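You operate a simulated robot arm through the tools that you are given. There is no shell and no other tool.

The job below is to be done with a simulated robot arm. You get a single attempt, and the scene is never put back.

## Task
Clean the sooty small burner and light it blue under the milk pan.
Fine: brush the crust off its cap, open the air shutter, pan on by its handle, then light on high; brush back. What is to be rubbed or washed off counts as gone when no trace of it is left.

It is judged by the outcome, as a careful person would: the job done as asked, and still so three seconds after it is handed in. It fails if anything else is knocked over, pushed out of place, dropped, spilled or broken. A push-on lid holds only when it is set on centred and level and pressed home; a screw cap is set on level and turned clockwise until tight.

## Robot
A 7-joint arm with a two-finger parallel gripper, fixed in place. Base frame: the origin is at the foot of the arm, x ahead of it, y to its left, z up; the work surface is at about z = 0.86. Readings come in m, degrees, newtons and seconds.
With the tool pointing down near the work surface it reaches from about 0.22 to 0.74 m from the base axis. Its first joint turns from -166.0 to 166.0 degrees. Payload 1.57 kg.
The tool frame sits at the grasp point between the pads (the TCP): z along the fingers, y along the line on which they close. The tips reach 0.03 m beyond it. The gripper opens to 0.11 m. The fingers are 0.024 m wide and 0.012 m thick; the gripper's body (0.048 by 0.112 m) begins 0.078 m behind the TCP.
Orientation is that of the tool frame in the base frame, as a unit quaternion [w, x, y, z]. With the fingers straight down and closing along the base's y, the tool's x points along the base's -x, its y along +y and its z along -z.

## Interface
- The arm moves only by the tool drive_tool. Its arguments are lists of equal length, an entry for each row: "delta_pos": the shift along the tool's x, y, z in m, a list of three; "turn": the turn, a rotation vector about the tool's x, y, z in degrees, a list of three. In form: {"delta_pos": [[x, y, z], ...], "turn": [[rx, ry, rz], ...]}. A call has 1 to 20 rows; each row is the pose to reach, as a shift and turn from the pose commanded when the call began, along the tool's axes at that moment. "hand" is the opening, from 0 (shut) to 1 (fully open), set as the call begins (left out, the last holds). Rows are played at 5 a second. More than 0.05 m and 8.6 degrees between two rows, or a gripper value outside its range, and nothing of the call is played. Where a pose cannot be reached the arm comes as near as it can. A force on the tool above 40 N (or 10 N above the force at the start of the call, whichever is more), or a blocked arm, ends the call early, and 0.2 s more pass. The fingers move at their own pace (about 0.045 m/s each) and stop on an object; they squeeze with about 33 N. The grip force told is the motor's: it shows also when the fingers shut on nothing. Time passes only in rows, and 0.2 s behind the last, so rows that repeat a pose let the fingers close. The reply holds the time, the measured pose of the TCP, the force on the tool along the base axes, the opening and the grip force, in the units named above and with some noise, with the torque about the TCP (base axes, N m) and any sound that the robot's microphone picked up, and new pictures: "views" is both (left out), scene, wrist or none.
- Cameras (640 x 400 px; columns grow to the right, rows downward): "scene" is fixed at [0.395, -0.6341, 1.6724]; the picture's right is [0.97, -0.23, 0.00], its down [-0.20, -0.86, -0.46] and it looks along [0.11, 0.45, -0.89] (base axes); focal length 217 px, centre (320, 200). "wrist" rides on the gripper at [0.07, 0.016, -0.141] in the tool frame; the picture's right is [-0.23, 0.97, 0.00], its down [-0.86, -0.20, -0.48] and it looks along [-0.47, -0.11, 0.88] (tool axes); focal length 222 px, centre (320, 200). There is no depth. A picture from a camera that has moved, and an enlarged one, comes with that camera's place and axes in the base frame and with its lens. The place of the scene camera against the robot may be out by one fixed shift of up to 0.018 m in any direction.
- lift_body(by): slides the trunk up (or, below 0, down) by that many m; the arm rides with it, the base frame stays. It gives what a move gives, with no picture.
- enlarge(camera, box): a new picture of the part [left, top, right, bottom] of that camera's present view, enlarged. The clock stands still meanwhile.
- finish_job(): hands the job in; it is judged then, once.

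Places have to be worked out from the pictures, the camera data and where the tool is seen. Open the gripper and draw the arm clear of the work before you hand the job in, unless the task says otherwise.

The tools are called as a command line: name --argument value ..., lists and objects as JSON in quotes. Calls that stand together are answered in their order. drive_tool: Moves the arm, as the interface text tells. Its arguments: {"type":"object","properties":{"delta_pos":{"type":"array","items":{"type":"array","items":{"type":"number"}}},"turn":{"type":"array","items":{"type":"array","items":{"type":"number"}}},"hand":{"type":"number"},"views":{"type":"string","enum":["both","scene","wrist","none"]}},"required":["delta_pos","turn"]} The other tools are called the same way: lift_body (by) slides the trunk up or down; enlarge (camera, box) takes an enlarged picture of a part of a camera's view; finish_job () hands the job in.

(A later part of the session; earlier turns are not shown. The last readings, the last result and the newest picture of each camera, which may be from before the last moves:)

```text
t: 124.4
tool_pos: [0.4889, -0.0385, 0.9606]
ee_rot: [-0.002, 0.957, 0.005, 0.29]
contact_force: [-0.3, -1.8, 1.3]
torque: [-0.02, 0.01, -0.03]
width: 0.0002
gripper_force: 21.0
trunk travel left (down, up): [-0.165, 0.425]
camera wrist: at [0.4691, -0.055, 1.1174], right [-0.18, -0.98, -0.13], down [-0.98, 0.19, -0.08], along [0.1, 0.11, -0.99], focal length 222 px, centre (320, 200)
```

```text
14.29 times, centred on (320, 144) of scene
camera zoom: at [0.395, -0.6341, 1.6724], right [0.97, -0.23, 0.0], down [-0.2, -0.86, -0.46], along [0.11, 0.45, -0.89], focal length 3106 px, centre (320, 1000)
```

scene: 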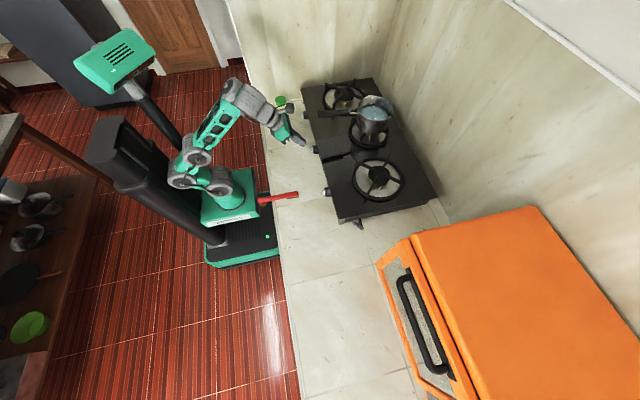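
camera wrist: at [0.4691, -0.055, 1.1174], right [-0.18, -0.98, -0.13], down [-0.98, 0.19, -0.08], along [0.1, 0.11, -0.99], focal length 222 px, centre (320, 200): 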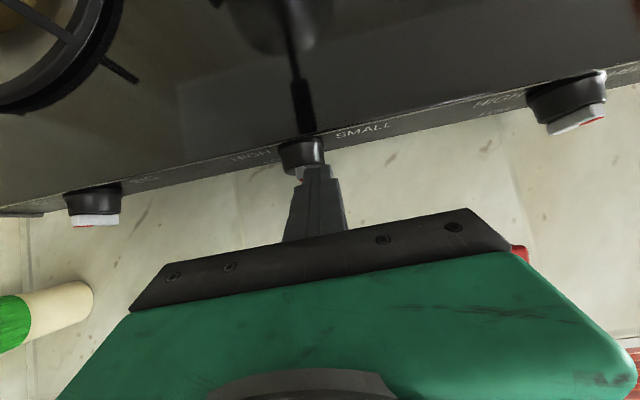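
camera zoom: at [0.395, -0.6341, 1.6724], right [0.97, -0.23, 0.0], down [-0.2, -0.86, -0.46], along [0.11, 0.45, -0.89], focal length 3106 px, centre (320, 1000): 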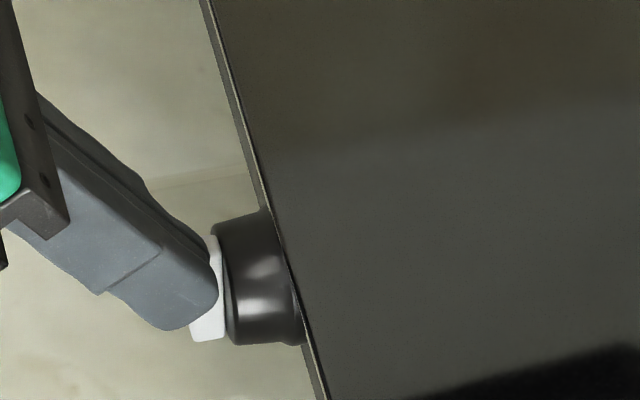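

A light contact (1.8 N) shows now. I keep pushing left in small steps.

drive_tool --delta_pos '[[0, -0.003, 0], [0, -0.006, 0]]' --turn '[[0, 0, 0], [0, 0, 0]]' --views "wrist"

enlarge --camera "wrist" --box '[230, 100, 430, 240]'

enlarge --camera "scene" --box '[300, 130, 340, 158]'

```text
t: 125.0
tool_pos: [0.4886, -0.0323, 0.963]
ee_rot: [-0.002, 0.957, 0.004, 0.289]
contact_force: [0.0, 0.0, -0.4]
torque: [0.01, 0.02, 0.02]
width: 0.0001
gripper_force: 21.3
trunk travel left (down, up): [-0.165, 0.425]
camera wrist: at [0.4692, -0.0493, 1.1179], right [-0.18, -0.98, -0.13], down [-0.98, 0.19, -0.07], along [0.1, 0.11, -0.99], focal length 222 px, centre (320, 200)
```

wrist: 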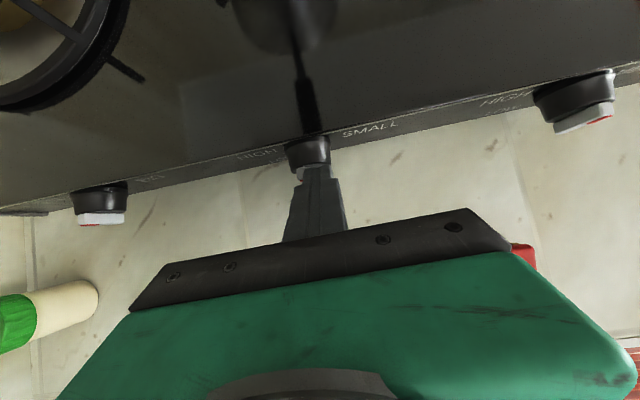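

```text
2.86 times, centred on (330, 170) of wrist
camera zoom: at [0.4692, -0.0493, 1.1179], right [-0.18, -0.98, -0.13], down [-0.98, 0.19, -0.07], along [0.1, 0.11, -0.99], focal length 635 px, centre (291, 286)
```

zoom: 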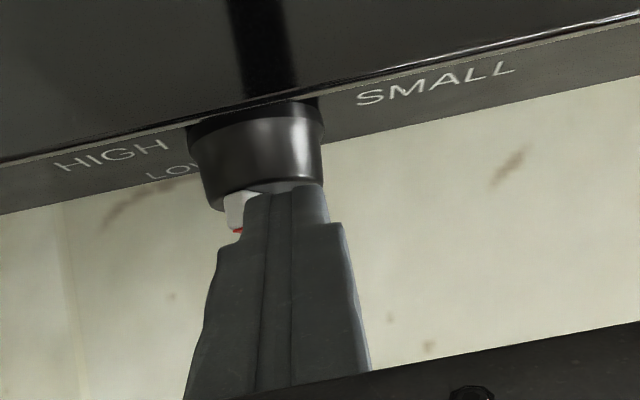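

```text
14.29 times, centred on (320, 144) of scene
camera zoom: at [0.395, -0.6341, 1.6724], right [0.97, -0.23, 0.0], down [-0.2, -0.86, -0.46], along [0.11, 0.45, -0.89], focal length 3106 px, centre (320, 1000)
```

zoom: 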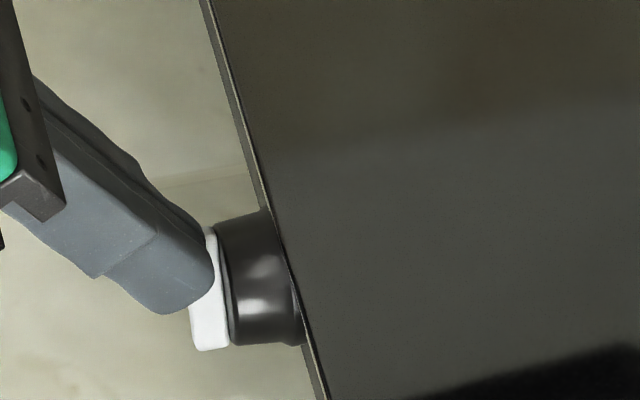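

The tab's top is moving left with the finger. I continue along the arc (left, then slightly down).

drive_tool --delta_pos '[[0.0, -0.003, 0.0], [-0.0006, -0.006, 0.0008]]' --turn '[[0, 0, 0], [0, 0, 0]]' --views "wrist"

enlarge --camera "wrist" --box '[230, 100, 430, 240]'

enlarge --camera "scene" --box '[300, 130, 340, 158]'

```text
t: 125.6
tool_pos: [0.4901, -0.0255, 0.9599]
ee_rot: [-0.003, 0.957, 0.005, 0.289]
contact_force: [-0.7, -0.3, 0.8]
torque: [0.0, 0.0, -0.02]
width: 0.0002
gripper_force: 21.7
trunk travel left (down, up): [-0.165, 0.425]
camera wrist: at [0.4701, -0.0428, 1.1173], right [-0.18, -0.98, -0.13], down [-0.98, 0.19, -0.07], along [0.1, 0.11, -0.99], focal length 222 px, centre (320, 200)
```

wrist: 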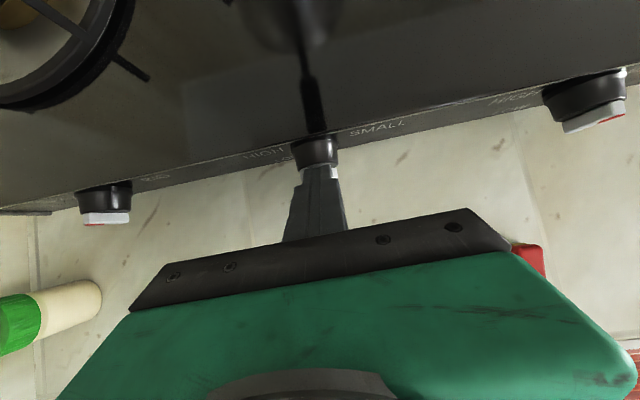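

```text
2.86 times, centred on (330, 170) of wrist
camera zoom: at [0.4701, -0.0428, 1.1173], right [-0.18, -0.98, -0.13], down [-0.98, 0.19, -0.07], along [0.1, 0.11, -0.99], focal length 635 px, centre (291, 286)
```

zoom: 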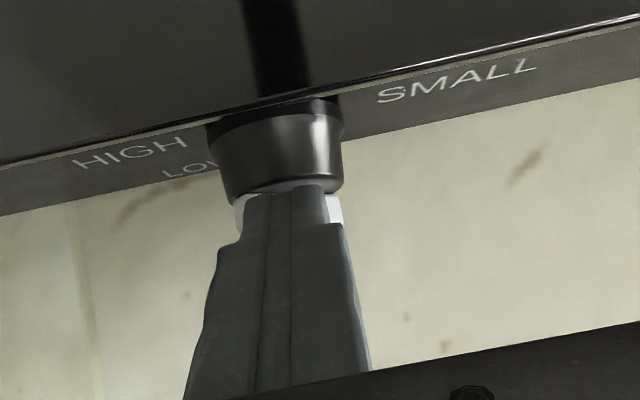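

```text
14.29 times, centred on (320, 144) of scene
camera zoom: at [0.395, -0.6341, 1.6724], right [0.97, -0.23, 0.0], down [-0.2, -0.86, -0.46], along [0.11, 0.45, -0.89], focal length 3106 px, centre (320, 1000)
```

zoom: 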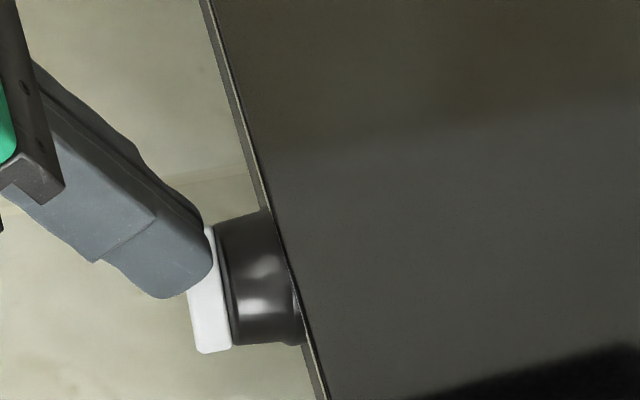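

The tab now shows on both sides of the finger, so it has turned well toward horizontal. I back off to see its angle and whether the burner lit.

drive_tool --delta_pos '[[0.002, 0, -0.015], [0.0, 0, -0.035], [-0.01, 0.01, -0.055]]' --turn '[[0, 0, 0], [0, 0, 0], [0, 0, 0]]' --views "both"

enlarge --camera "wrist" --box '[220, 80, 420, 220]'

enlarge --camera "scene" --box '[300, 90, 420, 165]'

```text
t: 126.4
tool_pos: [0.4505, -0.0368, 1.0025]
ee_rot: [-0.002, 0.957, 0.005, 0.289]
contact_force: [1.2, -0.4, 0.2]
torque: [-0.03, 0.01, 0.0]
width: 0.0001
gripper_force: 21.8
trunk travel left (down, up): [-0.165, 0.425]
camera wrist: at [0.4308, -0.0533, 1.1581], right [-0.18, -0.98, -0.13], down [-0.98, 0.19, -0.07], along [0.1, 0.11, -0.99], focal length 222 px, centre (320, 200)
```

scene: 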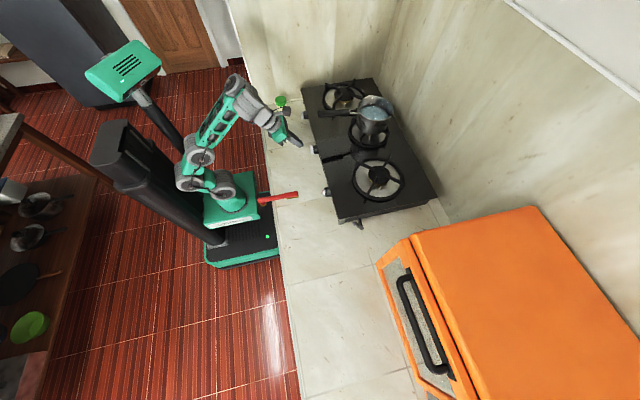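
wrist: 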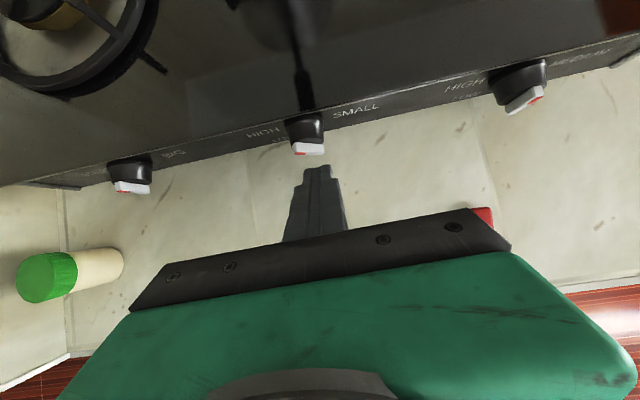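

```text
2.86 times, centred on (320, 150) of wrist
camera zoom: at [0.4308, -0.0533, 1.1581], right [-0.18, -0.98, -0.13], down [-0.98, 0.19, -0.07], along [0.1, 0.11, -0.99], focal length 635 px, centre (320, 343)
```

zoom: 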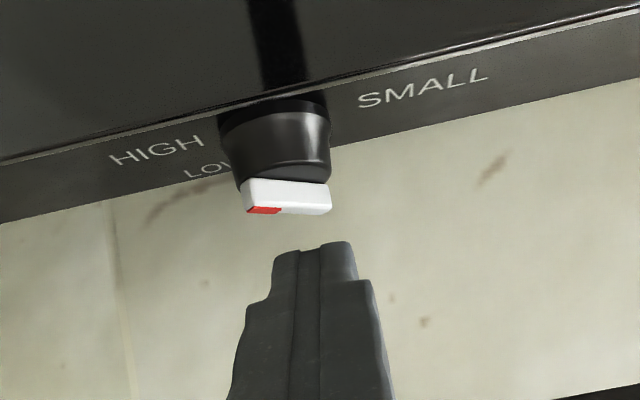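

```text
5.33 times, centred on (360, 128) of scene
camera zoom: at [0.395, -0.6341, 1.6724], right [0.97, -0.23, 0.0], down [-0.2, -0.86, -0.46], along [0.11, 0.45, -0.89], focal length 1160 px, centre (107, 587)
```

zoom: 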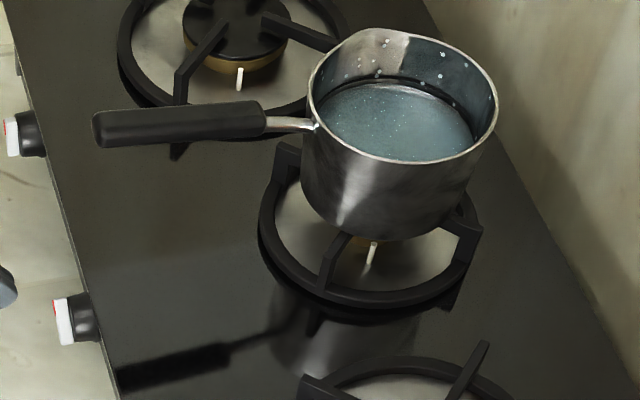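

The red end of the tab is now tilted left by roughly 50°, not yet at HIGH, and nothing is lit. I go over the tab's left half and press down to turn it further.

drive_tool --delta_pos '[[0.008, -0.008, 0.003], [0.016, -0.016, 0.012], [0.0243, -0.0238, 0.0311]]' --turn '[[0, 0, 0], [0, 0, 0], [0, 0, 0]]' --views "wrist"

enlarge --camera "wrist" --box '[230, 100, 430, 240]'

```text
t: 127.2
tool_pos: [0.4872, -0.013, 0.9888]
ee_rot: [-0.002, 0.957, 0.005, 0.289]
contact_force: [-0.7, -0.9, 0.2]
torque: [0.02, -0.02, 0.03]
width: 0.0
gripper_force: 21.1
trunk travel left (down, up): [-0.165, 0.425]
camera wrist: at [0.4678, -0.029, 1.1462], right [-0.18, -0.98, -0.13], down [-0.98, 0.19, -0.08], along [0.1, 0.11, -0.99], focal length 222 px, centre (320, 200)
```

wrist: 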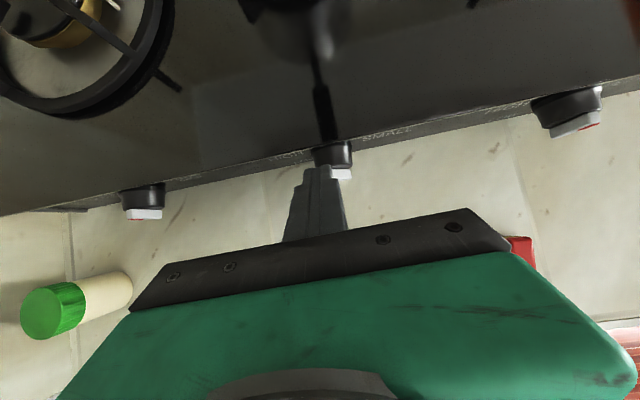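

```text
2.86 times, centred on (330, 170) of wrist
camera zoom: at [0.4678, -0.029, 1.1462], right [-0.18, -0.98, -0.13], down [-0.98, 0.19, -0.08], along [0.1, 0.11, -0.99], focal length 635 px, centre (291, 286)
```

zoom: 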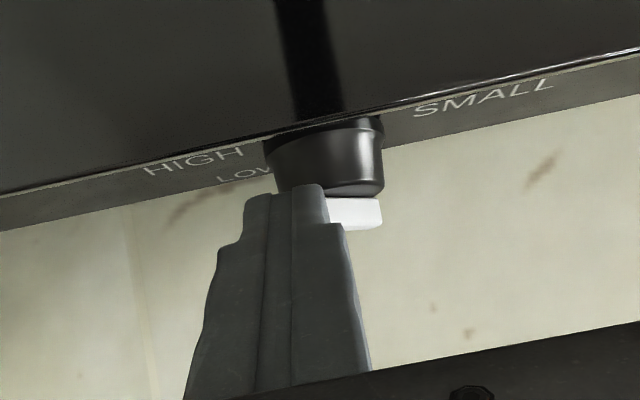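

The finger is over the tab's left half. I press down in steps.

drive_tool --delta_pos '[[-0.0044, 0, 0.0067], [-0.0088, 0, 0.0133], [-0.011, 0, 0.0167]]' --turn '[[0, 0, 0], [0, 0, 0], [0, 0, 0]]' --views "wrist"

enlarge --camera "wrist" --box '[230, 100, 430, 240]'

enlarge --camera "scene" --box '[300, 130, 340, 158]'

```text
t: 128.0
tool_pos: [0.4878, -0.0129, 0.9697]
ee_rot: [-0.002, 0.957, 0.005, 0.29]
contact_force: [-0.4, 0.3, -0.4]
torque: [0.03, 0.0, -0.01]
width: 0.0
gripper_force: 21.6
trunk travel left (down, up): [-0.165, 0.425]
camera wrist: at [0.4685, -0.0293, 1.1251], right [-0.18, -0.98, -0.13], down [-0.98, 0.19, -0.08], along [0.1, 0.11, -0.99], focal length 222 px, centre (320, 200)
```

wrist: 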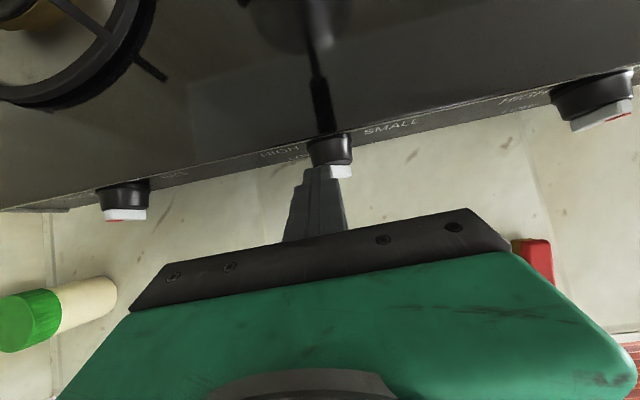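

```text
2.86 times, centred on (330, 170) of wrist
camera zoom: at [0.4685, -0.0293, 1.1251], right [-0.18, -0.98, -0.13], down [-0.98, 0.19, -0.08], along [0.1, 0.11, -0.99], focal length 635 px, centre (291, 286)
```

zoom: 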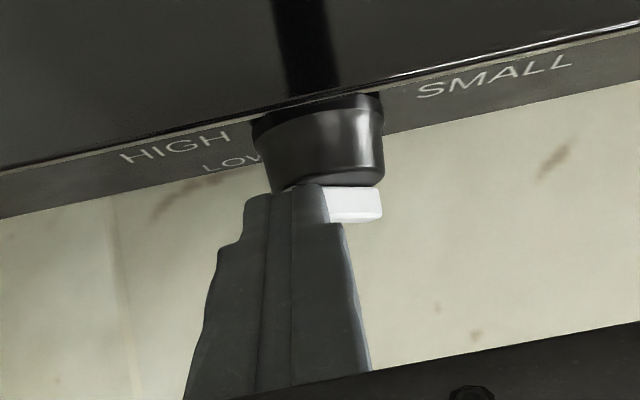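

```text
14.29 times, centred on (320, 144) of scene
camera zoom: at [0.395, -0.6341, 1.6724], right [0.97, -0.23, 0.0], down [-0.2, -0.86, -0.46], along [0.11, 0.45, -0.89], focal length 3106 px, centre (320, 1000)
```

zoom: 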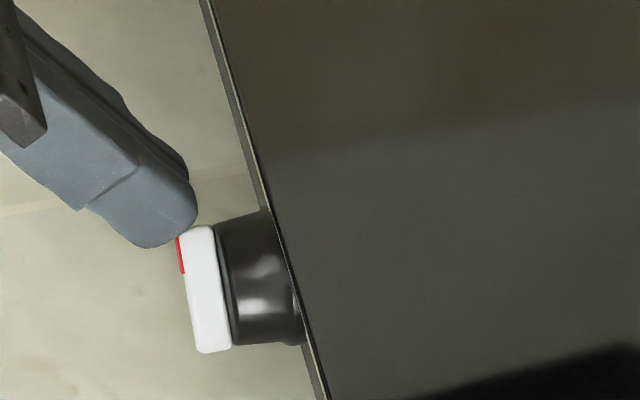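

No contact yet; the tab is still at about 50°. I press further down.

drive_tool --delta_pos '[[-0.0015, 0, 0.004], [-0.003, 0, 0.0075], [-0.0045, 0, 0.011]]' --turn '[[0, 0, 0], [0, 0, 0], [0, 0, 0]]' --views "wrist"

enlarge --camera "wrist" --box '[230, 100, 430, 240]'

enlarge --camera "scene" --box '[300, 130, 340, 158]'

```text
t: 128.8
tool_pos: [0.4886, -0.0125, 0.9613]
ee_rot: [-0.002, 0.956, 0.005, 0.293]
contact_force: [-7.4, 3.9, 19.7]
torque: [-0.06, -0.13, 0.22]
width: 0.0001
gripper_force: 21.4
trunk travel left (down, up): [-0.165, 0.425]
camera wrist: at [0.4681, -0.0289, 1.1177], right [-0.18, -0.98, -0.13], down [-0.98, 0.19, -0.08], along [0.1, 0.11, -0.99], focal length 222 px, centre (320, 200)
```

wrist: 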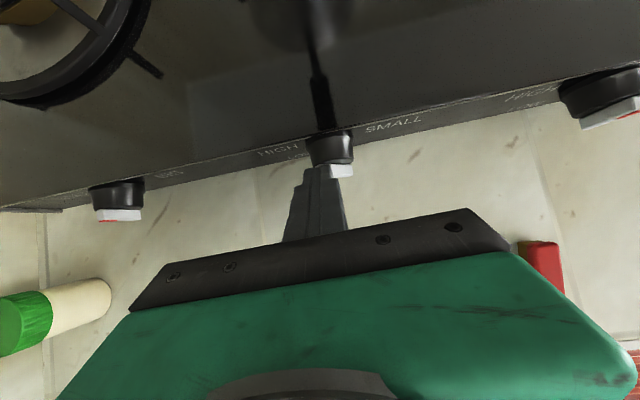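

```text
2.86 times, centred on (330, 170) of wrist
camera zoom: at [0.4681, -0.0289, 1.1177], right [-0.18, -0.98, -0.13], down [-0.98, 0.19, -0.08], along [0.1, 0.11, -0.99], focal length 635 px, centre (291, 286)
```

zoom: 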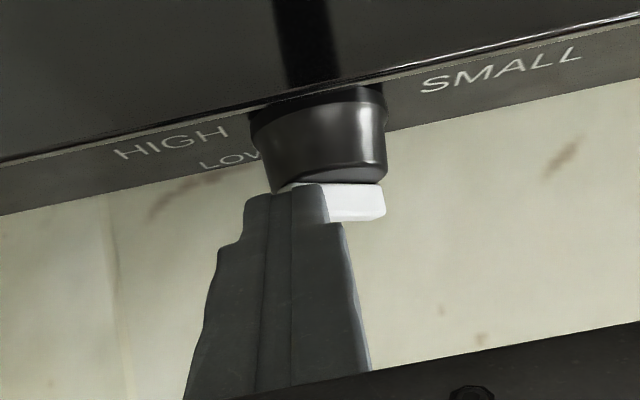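

```text
14.29 times, centred on (320, 144) of scene
camera zoom: at [0.395, -0.6341, 1.6724], right [0.97, -0.23, 0.0], down [-0.2, -0.86, -0.46], along [0.11, 0.45, -0.89], focal length 3106 px, centre (320, 1000)
```

zoom: 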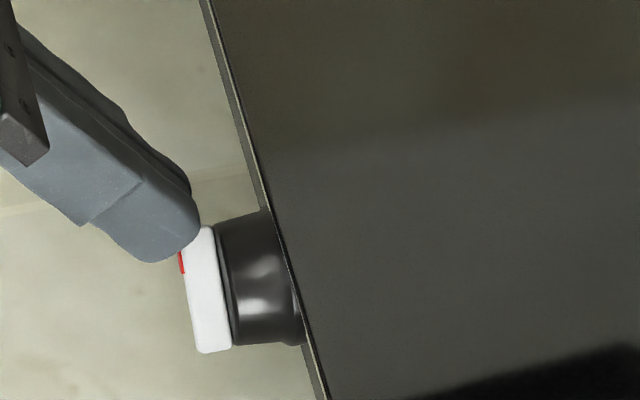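

Pressing with 20 N did not turn it further. I back off and look closely at the tab angle and at the burner.

drive_tool --delta_pos '[[0.002, 0, -0.012], [0.0, 0, -0.03], [-0.01, 0.012, -0.055]]' --turn '[[0, 0, 0], [0, 0, 0], [0, 0, 0]]' --views "wrist"

enlarge --camera "wrist" --box '[260, 90, 360, 170]'

enlarge --camera "scene" --box '[300, 130, 340, 158]'

enlarge --camera "scene" --box '[345, 105, 395, 150]'

```text
t: 129.6
tool_pos: [0.4518, -0.0258, 0.9962]
ee_rot: [0.0, 0.958, 0.005, 0.288]
contact_force: [0.5, 0.8, 0.0]
torque: [0.01, 0.04, 0.02]
width: 0.0
gripper_force: 20.8
trunk travel left (down, up): [-0.165, 0.425]
camera wrist: at [0.4325, -0.0414, 1.1528], right [-0.18, -0.98, -0.13], down [-0.98, 0.19, -0.07], along [0.1, 0.11, -0.99], focal length 222 px, centre (320, 200)
```

wrist: 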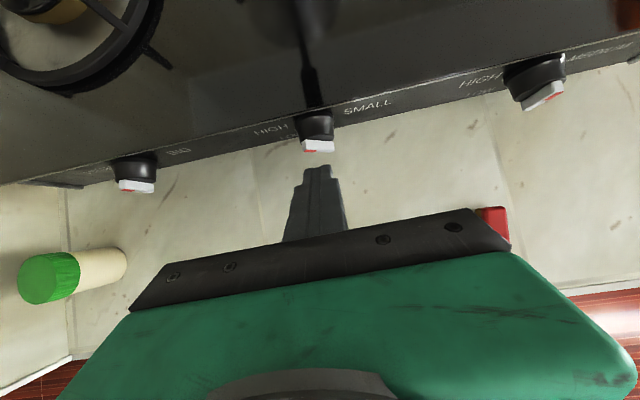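

```text
5.00 times, centred on (310, 130) of wrist
camera zoom: at [0.4325, -0.0414, 1.1528], right [-0.18, -0.98, -0.13], down [-0.98, 0.19, -0.07], along [0.1, 0.11, -0.99], focal length 1111 px, centre (370, 550)
```

zoom: 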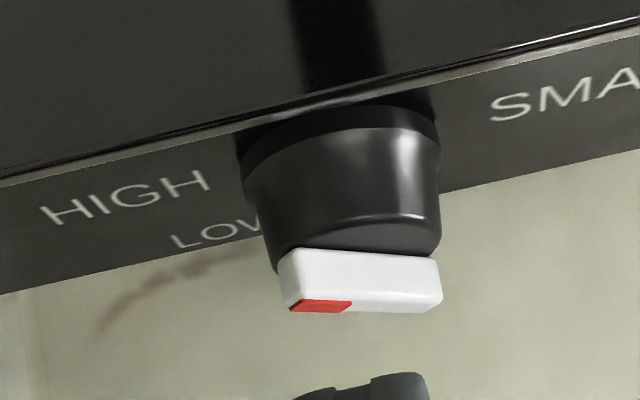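

```text
14.29 times, centred on (320, 144) of scene
camera zoom: at [0.395, -0.6341, 1.6724], right [0.97, -0.23, 0.0], down [-0.2, -0.86, -0.46], along [0.11, 0.45, -0.89], focal length 3106 px, centre (320, 1000)
```

zoom: 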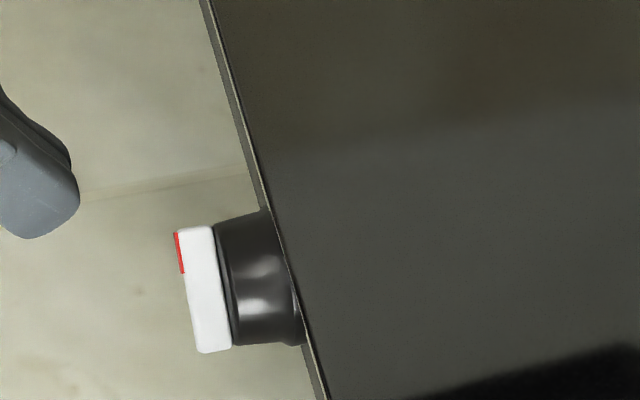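

```text
8.89 times, centred on (370, 128) of scene
camera zoom: at [0.395, -0.6341, 1.6724], right [0.97, -0.23, 0.0], down [-0.2, -0.86, -0.46], along [0.11, 0.45, -0.89], focal length 1932 px, centre (-124, 844)
```

zoom: 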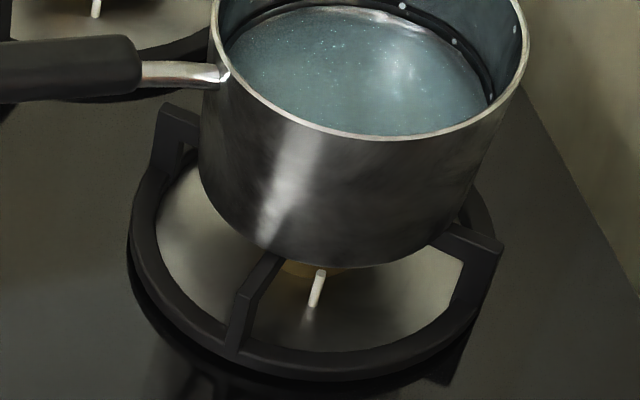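

The tab is at about 55° and there's no flame. The knob may simply be stiff, so I press down harder near the tab's left end, in steps.

drive_tool --delta_pos '[[0.01, -0.008, 0.005], [0.022, -0.016, 0.015], [0.0235, -0.016, 0.031]]' --turn '[[0, 0, 0], [0, 0, 0], [0, 0, 0]]' --views "none"

drive_tool --delta_pos '[[-0.006, 0, 0.009], [-0.0095, 0, 0.0142], [-0.0115, 0, 0.0173], [-0.0135, 0, 0.02]]' --turn '[[0, 0, 0], [0, 0, 0], [0, 0, 0], [0, 0, 0]]' --views "wrist"

enlarge --camera "scene" --box '[300, 130, 340, 158]'

enlarge --camera "wrist" --box '[260, 120, 380, 200]'

```text
t: 130.4
tool_pos: [0.4877, -0.0083, 0.9848]
ee_rot: [-0.001, 0.957, 0.004, 0.289]
contact_force: [-0.4, 0.0, 1.7]
torque: [0.01, 0.02, -0.03]
width: 0.0002
gripper_force: 21.4
trunk travel left (down, up): [-0.165, 0.425]
```

```text
t: 131.4
tool_pos: [0.4884, -0.0085, 0.9604]
ee_rot: [-0.002, 0.957, 0.005, 0.29]
contact_force: [-0.1, -0.2, 0.1]
torque: [0.02, -0.01, 0.02]
width: 0.0
gripper_force: 21.3
trunk travel left (down, up): [-0.165, 0.425]
camera wrist: at [0.4685, -0.0247, 1.1173], right [-0.18, -0.98, -0.13], down [-0.98, 0.19, -0.08], along [0.1, 0.11, -0.99], focal length 222 px, centre (320, 200)
```

wrist: 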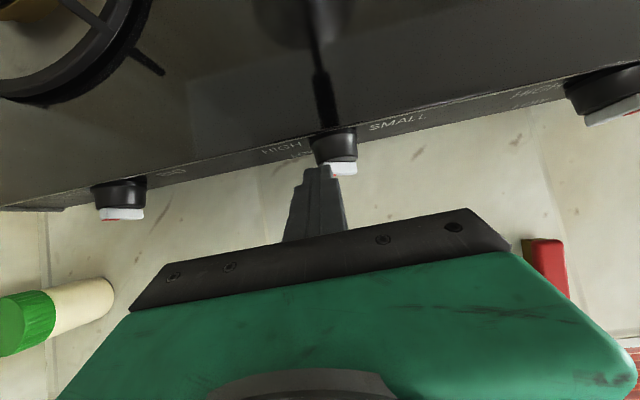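

```text
14.29 times, centred on (320, 144) of scene
camera zoom: at [0.395, -0.6341, 1.6724], right [0.97, -0.23, 0.0], down [-0.2, -0.86, -0.46], along [0.11, 0.45, -0.89], focal length 3106 px, centre (320, 1000)
```

zoom: 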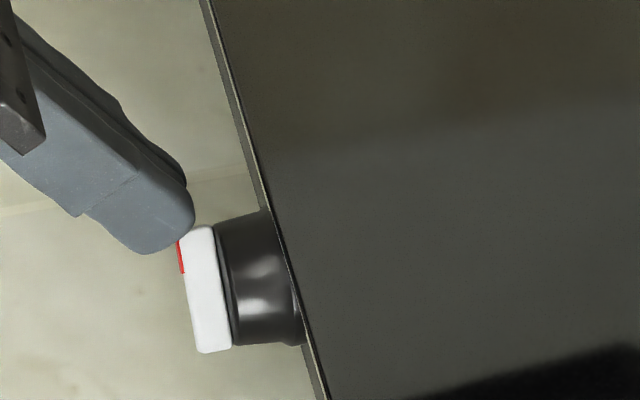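

```text
5.00 times, centred on (320, 160) of wrist
camera zoom: at [0.4685, -0.0247, 1.1173], right [-0.18, -0.98, -0.13], down [-0.98, 0.19, -0.08], along [0.1, 0.11, -0.99], focal length 1111 px, centre (320, 400)
```

zoom: 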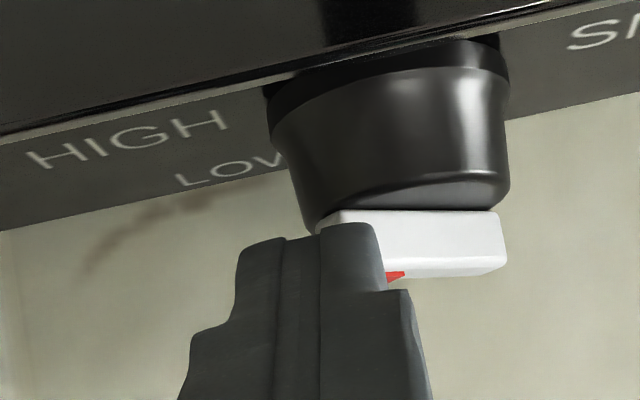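

No force at this spot yet. I press down further here in small steps.

drive_tool --delta_pos '[[-0.0017, 0, 0.0025], [-0.0033, 0, 0.005], [-0.005, 0, 0.0075]]' --turn '[[0, 0, 0], [0, 0, 0], [0, 0, 0]]' --views "wrist"

enlarge --camera "scene" --box '[300, 130, 340, 158]'

enlarge --camera "wrist" --box '[260, 120, 380, 200]'

```text
t: 132.2
tool_pos: [0.4879, -0.0091, 0.9506]
ee_rot: [-0.001, 0.957, 0.004, 0.289]
contact_force: [0.3, -0.6, -0.9]
torque: [-0.02, 0.01, 0.0]
width: 0.0
gripper_force: 21.2
trunk travel left (down, up): [-0.165, 0.425]
camera wrist: at [0.4691, -0.0266, 1.1071], right [-0.18, -0.98, -0.13], down [-0.98, 0.19, -0.07], along [0.09, 0.11, -0.99], focal length 222 px, centre (320, 200)
```

wrist: 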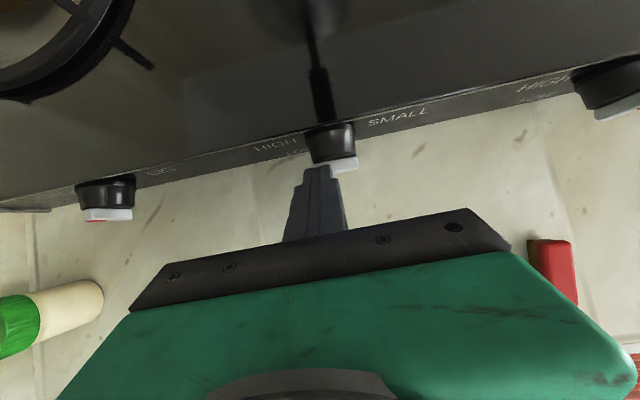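

```text
14.29 times, centred on (320, 144) of scene
camera zoom: at [0.395, -0.6341, 1.6724], right [0.97, -0.23, 0.0], down [-0.2, -0.86, -0.46], along [0.11, 0.45, -0.89], focal length 3106 px, centre (320, 1000)
```

zoom: 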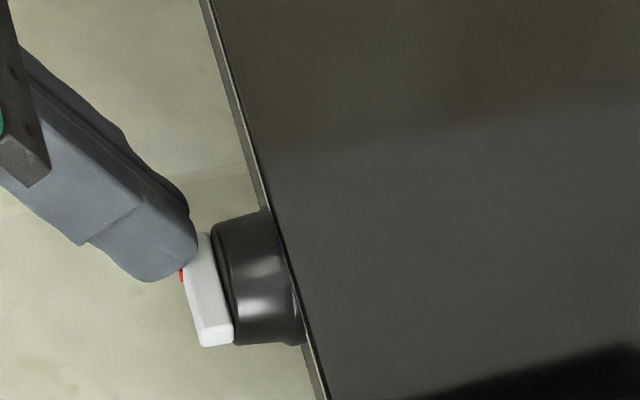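

```text
5.00 times, centred on (320, 160) of wrist
camera zoom: at [0.4691, -0.0266, 1.1071], right [-0.18, -0.98, -0.13], down [-0.98, 0.19, -0.07], along [0.09, 0.11, -0.99], focal length 1111 px, centre (320, 400)
```

zoom: 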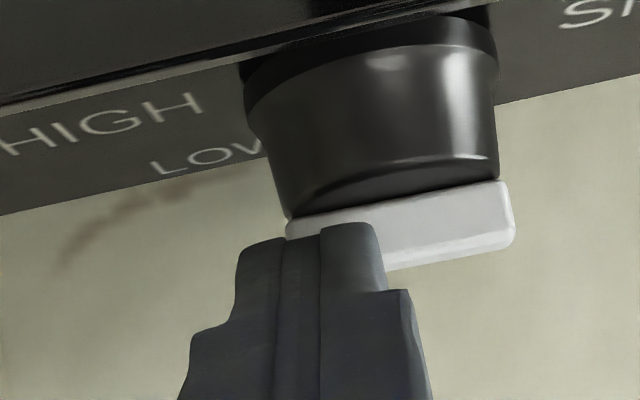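

It turned: the tab is now near 84°, pointing at HIGH. I back off and check for a flame.

drive_tool --delta_pos '[[0.002, 0, -0.012], [0.0, 0, -0.03], [-0.01, 0.012, -0.055]]' --turn '[[0, 0, 0], [0, 0, 0], [0, 0, 0]]' --views "both"

enlarge --camera "wrist" --box '[260, 90, 360, 170]'

enlarge --camera "scene" --box '[345, 105, 395, 150]'

```text
t: 133.0
tool_pos: [0.4513, -0.0201, 0.9912]
ee_rot: [-0.002, 0.958, 0.005, 0.288]
contact_force: [0.2, 0.4, -0.2]
torque: [-0.01, 0.03, 0.06]
width: 0.0
gripper_force: 21.2
trunk travel left (down, up): [-0.165, 0.425]
camera wrist: at [0.4324, -0.0375, 1.1476], right [-0.18, -0.98, -0.13], down [-0.98, 0.19, -0.07], along [0.1, 0.11, -0.99], focal length 222 px, centre (320, 200)
```

scene: 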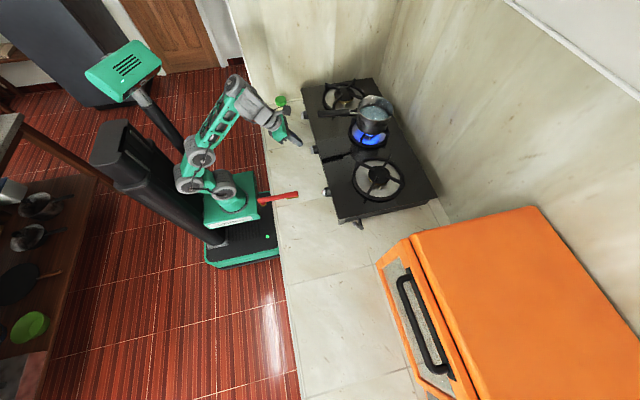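
wrist: 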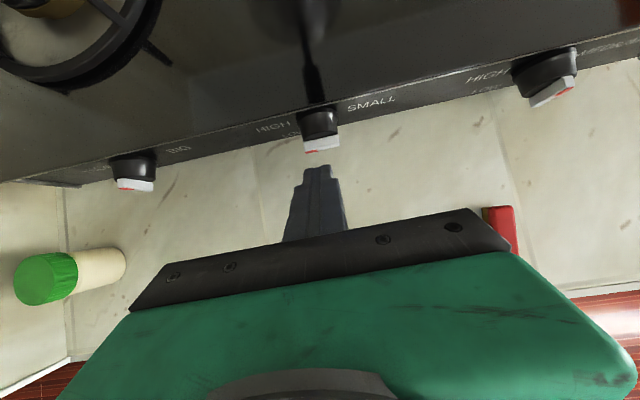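

```text
5.00 times, centred on (310, 130) of wrist
camera zoom: at [0.4324, -0.0375, 1.1476], right [-0.18, -0.98, -0.13], down [-0.98, 0.19, -0.07], along [0.1, 0.11, -0.99], focal length 1111 px, centre (370, 550)
```

zoom: 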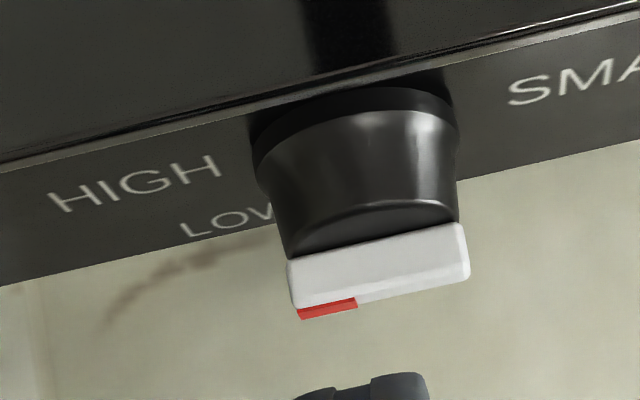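

```text
8.89 times, centred on (370, 128) of scene
camera zoom: at [0.395, -0.6341, 1.6724], right [0.97, -0.23, 0.0], down [-0.2, -0.86, -0.46], along [0.11, 0.45, -0.89], focal length 1932 px, centre (-124, 844)
```

zoom: 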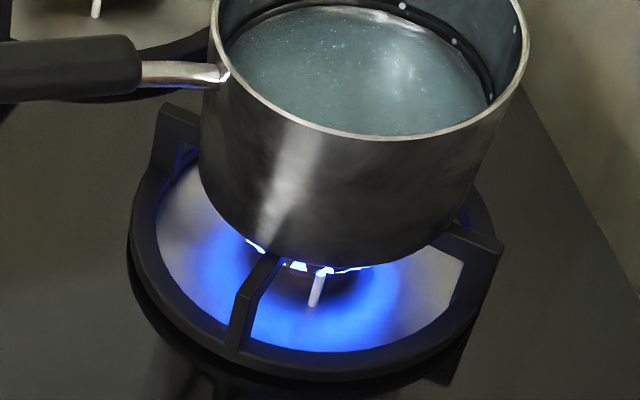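

The burner is lit with a blue flame, and the tab reads about 87° (HIGH). I zoom in to judge the flame's size.

enlarge --camera "scene" --box '[355, 125, 390, 150]'

enlarge --camera "scene" --box '[300, 130, 340, 158]'

enlarge --camera "scene" --box '[290, 80, 450, 240]'

```text
16.00 times, centred on (372, 138) of scene
camera zoom: at [0.395, -0.6341, 1.6724], right [0.97, -0.23, 0.0], down [-0.2, -0.86, -0.46], along [0.11, 0.45, -0.89], focal length 3479 px, centre (-520, 1200)
```

zoom: 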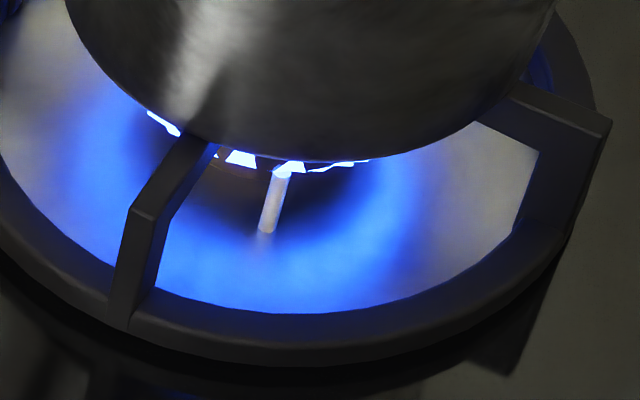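

```text
14.29 times, centred on (320, 144) of scene
camera zoom: at [0.395, -0.6341, 1.6724], right [0.97, -0.23, 0.0], down [-0.2, -0.86, -0.46], along [0.11, 0.45, -0.89], focal length 3106 px, centre (320, 1000)
```

zoom: 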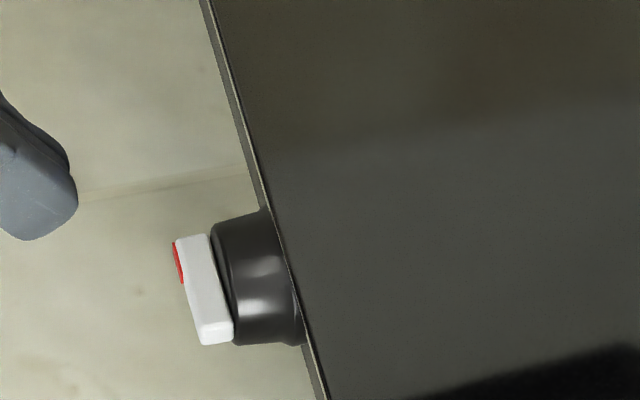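

```text
2.50 times, centred on (370, 160) of scene
camera zoom: at [0.395, -0.6341, 1.6724], right [0.97, -0.23, 0.0], down [-0.2, -0.86, -0.46], along [0.11, 0.45, -0.89], focal length 544 px, centre (195, 300)
```

zoom: 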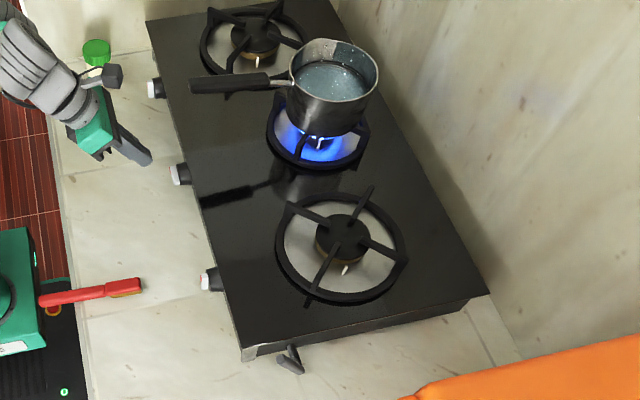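

The flame is a strong blue. I check the brush, whose head looks different in this view.

enlarge --camera "scene" --box '[240, 170, 320, 220]'

enlarge --camera "scene" --box '[325, 205, 385, 243]'

```text
8.00 times, centred on (280, 195) of scene
camera zoom: at [0.395, -0.6341, 1.6724], right [0.97, -0.23, 0.0], down [-0.2, -0.86, -0.46], along [0.11, 0.45, -0.89], focal length 1739 px, centre (640, 240)
```

zoom: 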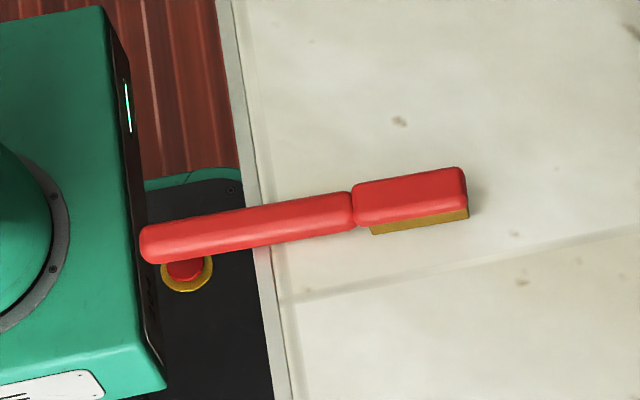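

```text
10.53 times, centred on (355, 224) of scene
camera zoom: at [0.395, -0.6341, 1.6724], right [0.97, -0.23, 0.0], down [-0.2, -0.86, -0.46], along [0.11, 0.45, -0.89], focal length 2288 px, centre (-48, -53)
```

zoom: 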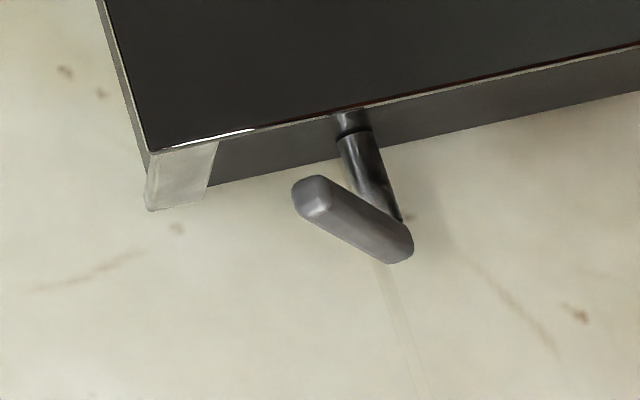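

All other things are in order. The tab is at ~87°, slightly past the HIGH label's direction; I'll check whether nudging it a few degrees back changes the flame. I position the finger above the tab's right end.

drive_tool --delta_pos '[[0.007, 0.012, 0.004], [0.014, 0.0229, 0.015], [0.0216, 0.0229, 0.0338]]' --turn '[[0, 0, 0], [0, 0, 0], [0, 0, 0]]' --views "wrist"

enlarge --camera "wrist" --box '[260, 110, 380, 190]'

```text
t: 133.8
tool_pos: [0.4884, -0.0443, 0.976]
ee_rot: [-0.003, 0.957, 0.004, 0.289]
contact_force: [-0.5, -0.2, -0.2]
torque: [0.02, -0.01, -0.01]
width: 0.0
gripper_force: 21.5
trunk travel left (down, up): [-0.165, 0.425]
camera wrist: at [0.4677, -0.0597, 1.1318], right [-0.18, -0.98, -0.13], down [-0.98, 0.19, -0.07], along [0.1, 0.11, -0.99], focal length 222 px, centre (320, 200)
```

wrist: 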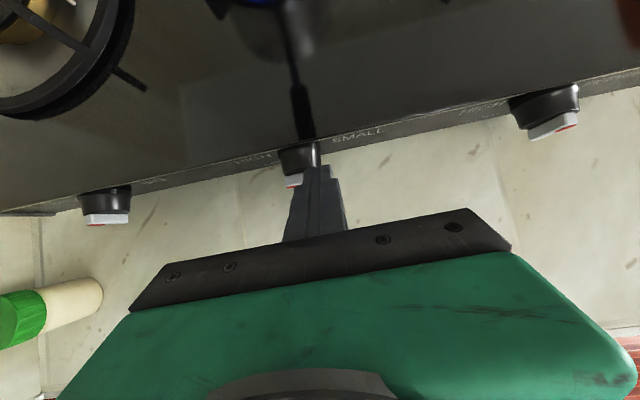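

```text
5.00 times, centred on (320, 150) of wrist
camera zoom: at [0.4677, -0.0597, 1.1318], right [-0.18, -0.98, -0.13], down [-0.98, 0.19, -0.07], along [0.1, 0.11, -0.99], focal length 1111 px, centre (320, 450)
```

zoom: 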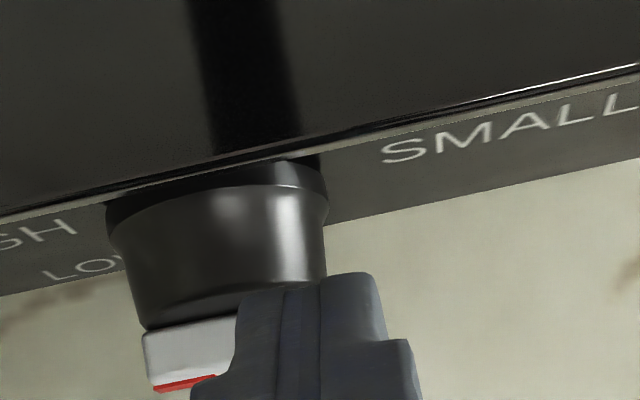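

The finger hovers over the tab's right end. I lower it gently in stages, watching the tab.

drive_tool --delta_pos '[[-0.006, 0, 0.009], [-0.0116, 0, 0.0175], [-0.0138, 0, 0.0208]]' --turn '[[0, 0, 0], [0, 0, 0], [0, 0, 0]]' --views "wrist"

enlarge --camera "wrist" --box '[260, 110, 380, 190]'

enlarge --camera "scene" --box '[300, 130, 340, 158]'

```text
t: 134.6
tool_pos: [0.4875, -0.0463, 0.9513]
ee_rot: [-0.003, 0.957, 0.005, 0.289]
contact_force: [1.6, -0.1, -0.4]
torque: [-0.01, 0.0, 0.01]
width: 0.0
gripper_force: 21.4
trunk travel left (down, up): [-0.165, 0.425]
camera wrist: at [0.468, -0.0614, 1.1073], right [-0.18, -0.98, -0.13], down [-0.98, 0.19, -0.08], along [0.1, 0.11, -0.99], focal length 222 px, centre (320, 200)
```

wrist: 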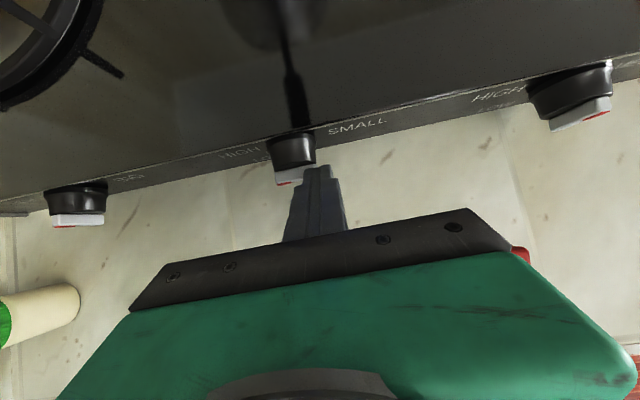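

```text
5.00 times, centred on (320, 150) of wrist
camera zoom: at [0.468, -0.0614, 1.1073], right [-0.18, -0.98, -0.13], down [-0.98, 0.19, -0.08], along [0.1, 0.11, -0.99], focal length 1111 px, centre (320, 450)
```

zoom: 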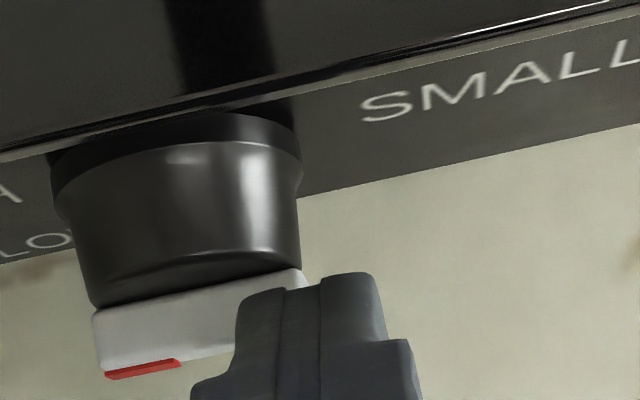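

```text
14.29 times, centred on (320, 144) of scene
camera zoom: at [0.395, -0.6341, 1.6724], right [0.97, -0.23, 0.0], down [-0.2, -0.86, -0.46], along [0.11, 0.45, -0.89], focal length 3106 px, centre (320, 1000)
```

zoom: 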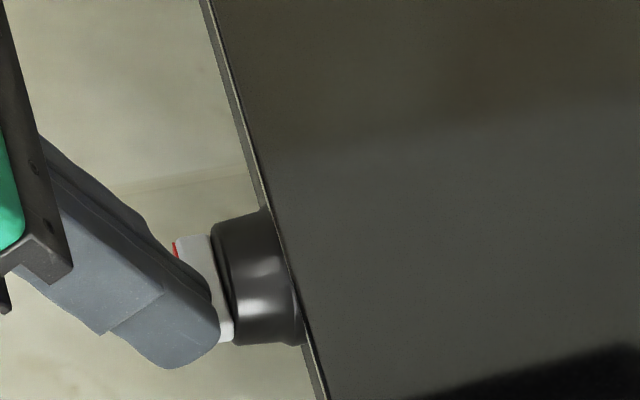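

No contact yet. I continue down in 2 mm steps.

drive_tool --delta_pos '[[-0.0014, 0, 0.0021], [-0.0022, 0, 0.0033]]' --turn '[[0, 0, 0], [0, 0, 0]]' --views "wrist"

enlarge --camera "wrist" --box '[260, 110, 380, 190]'

enlarge --camera "scene" --box '[355, 125, 390, 150]'

```text
t: 135.2
tool_pos: [0.4874, -0.0449, 0.9476]
ee_rot: [-0.002, 0.957, 0.005, 0.29]
contact_force: [-0.8, -2.8, 2.2]
torque: [-0.01, 0.0, -0.02]
width: 0.0
gripper_force: 21.8
trunk travel left (down, up): [-0.165, 0.425]
camera wrist: at [0.4676, -0.0619, 1.1034], right [-0.18, -0.98, -0.13], down [-0.98, 0.19, -0.08], along [0.1, 0.11, -0.99], focal length 222 px, centre (320, 200)
```

wrist: 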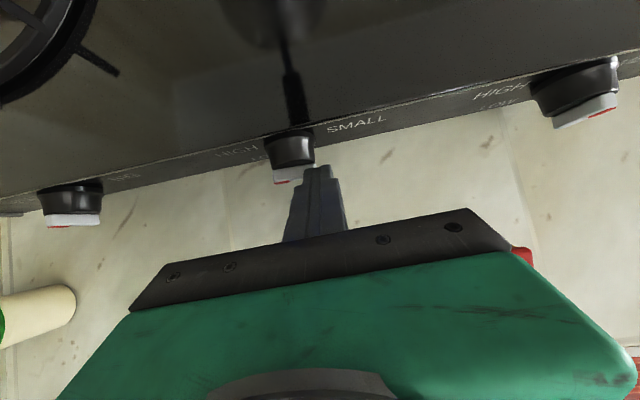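

```text
5.00 times, centred on (320, 150) of wrist
camera zoom: at [0.4676, -0.0619, 1.1034], right [-0.18, -0.98, -0.13], down [-0.98, 0.19, -0.08], along [0.1, 0.11, -0.99], focal length 1111 px, centre (320, 450)
```

zoom: 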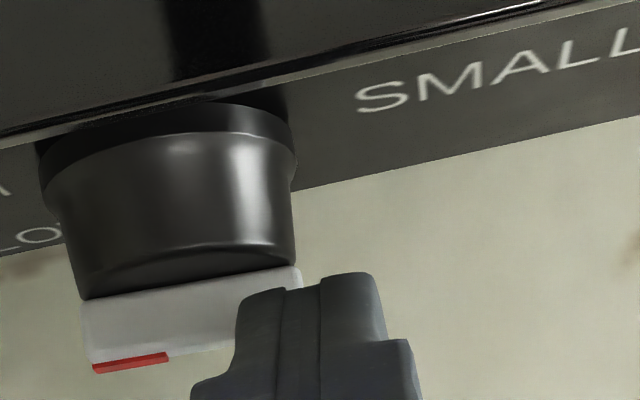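

```text
16.00 times, centred on (372, 138) of scene
camera zoom: at [0.395, -0.6341, 1.6724], right [0.97, -0.23, 0.0], down [-0.2, -0.86, -0.46], along [0.11, 0.45, -0.89], focal length 3479 px, centre (-520, 1200)
```

zoom: 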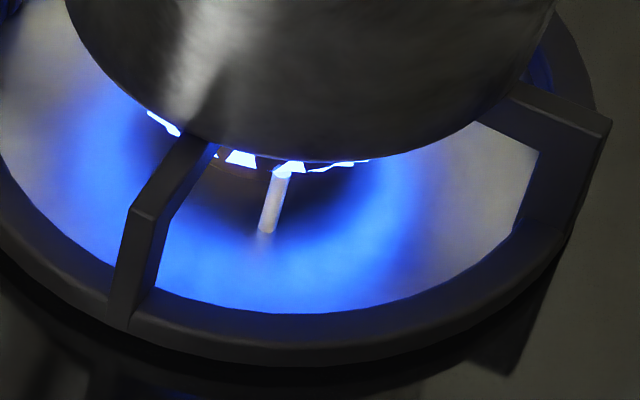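

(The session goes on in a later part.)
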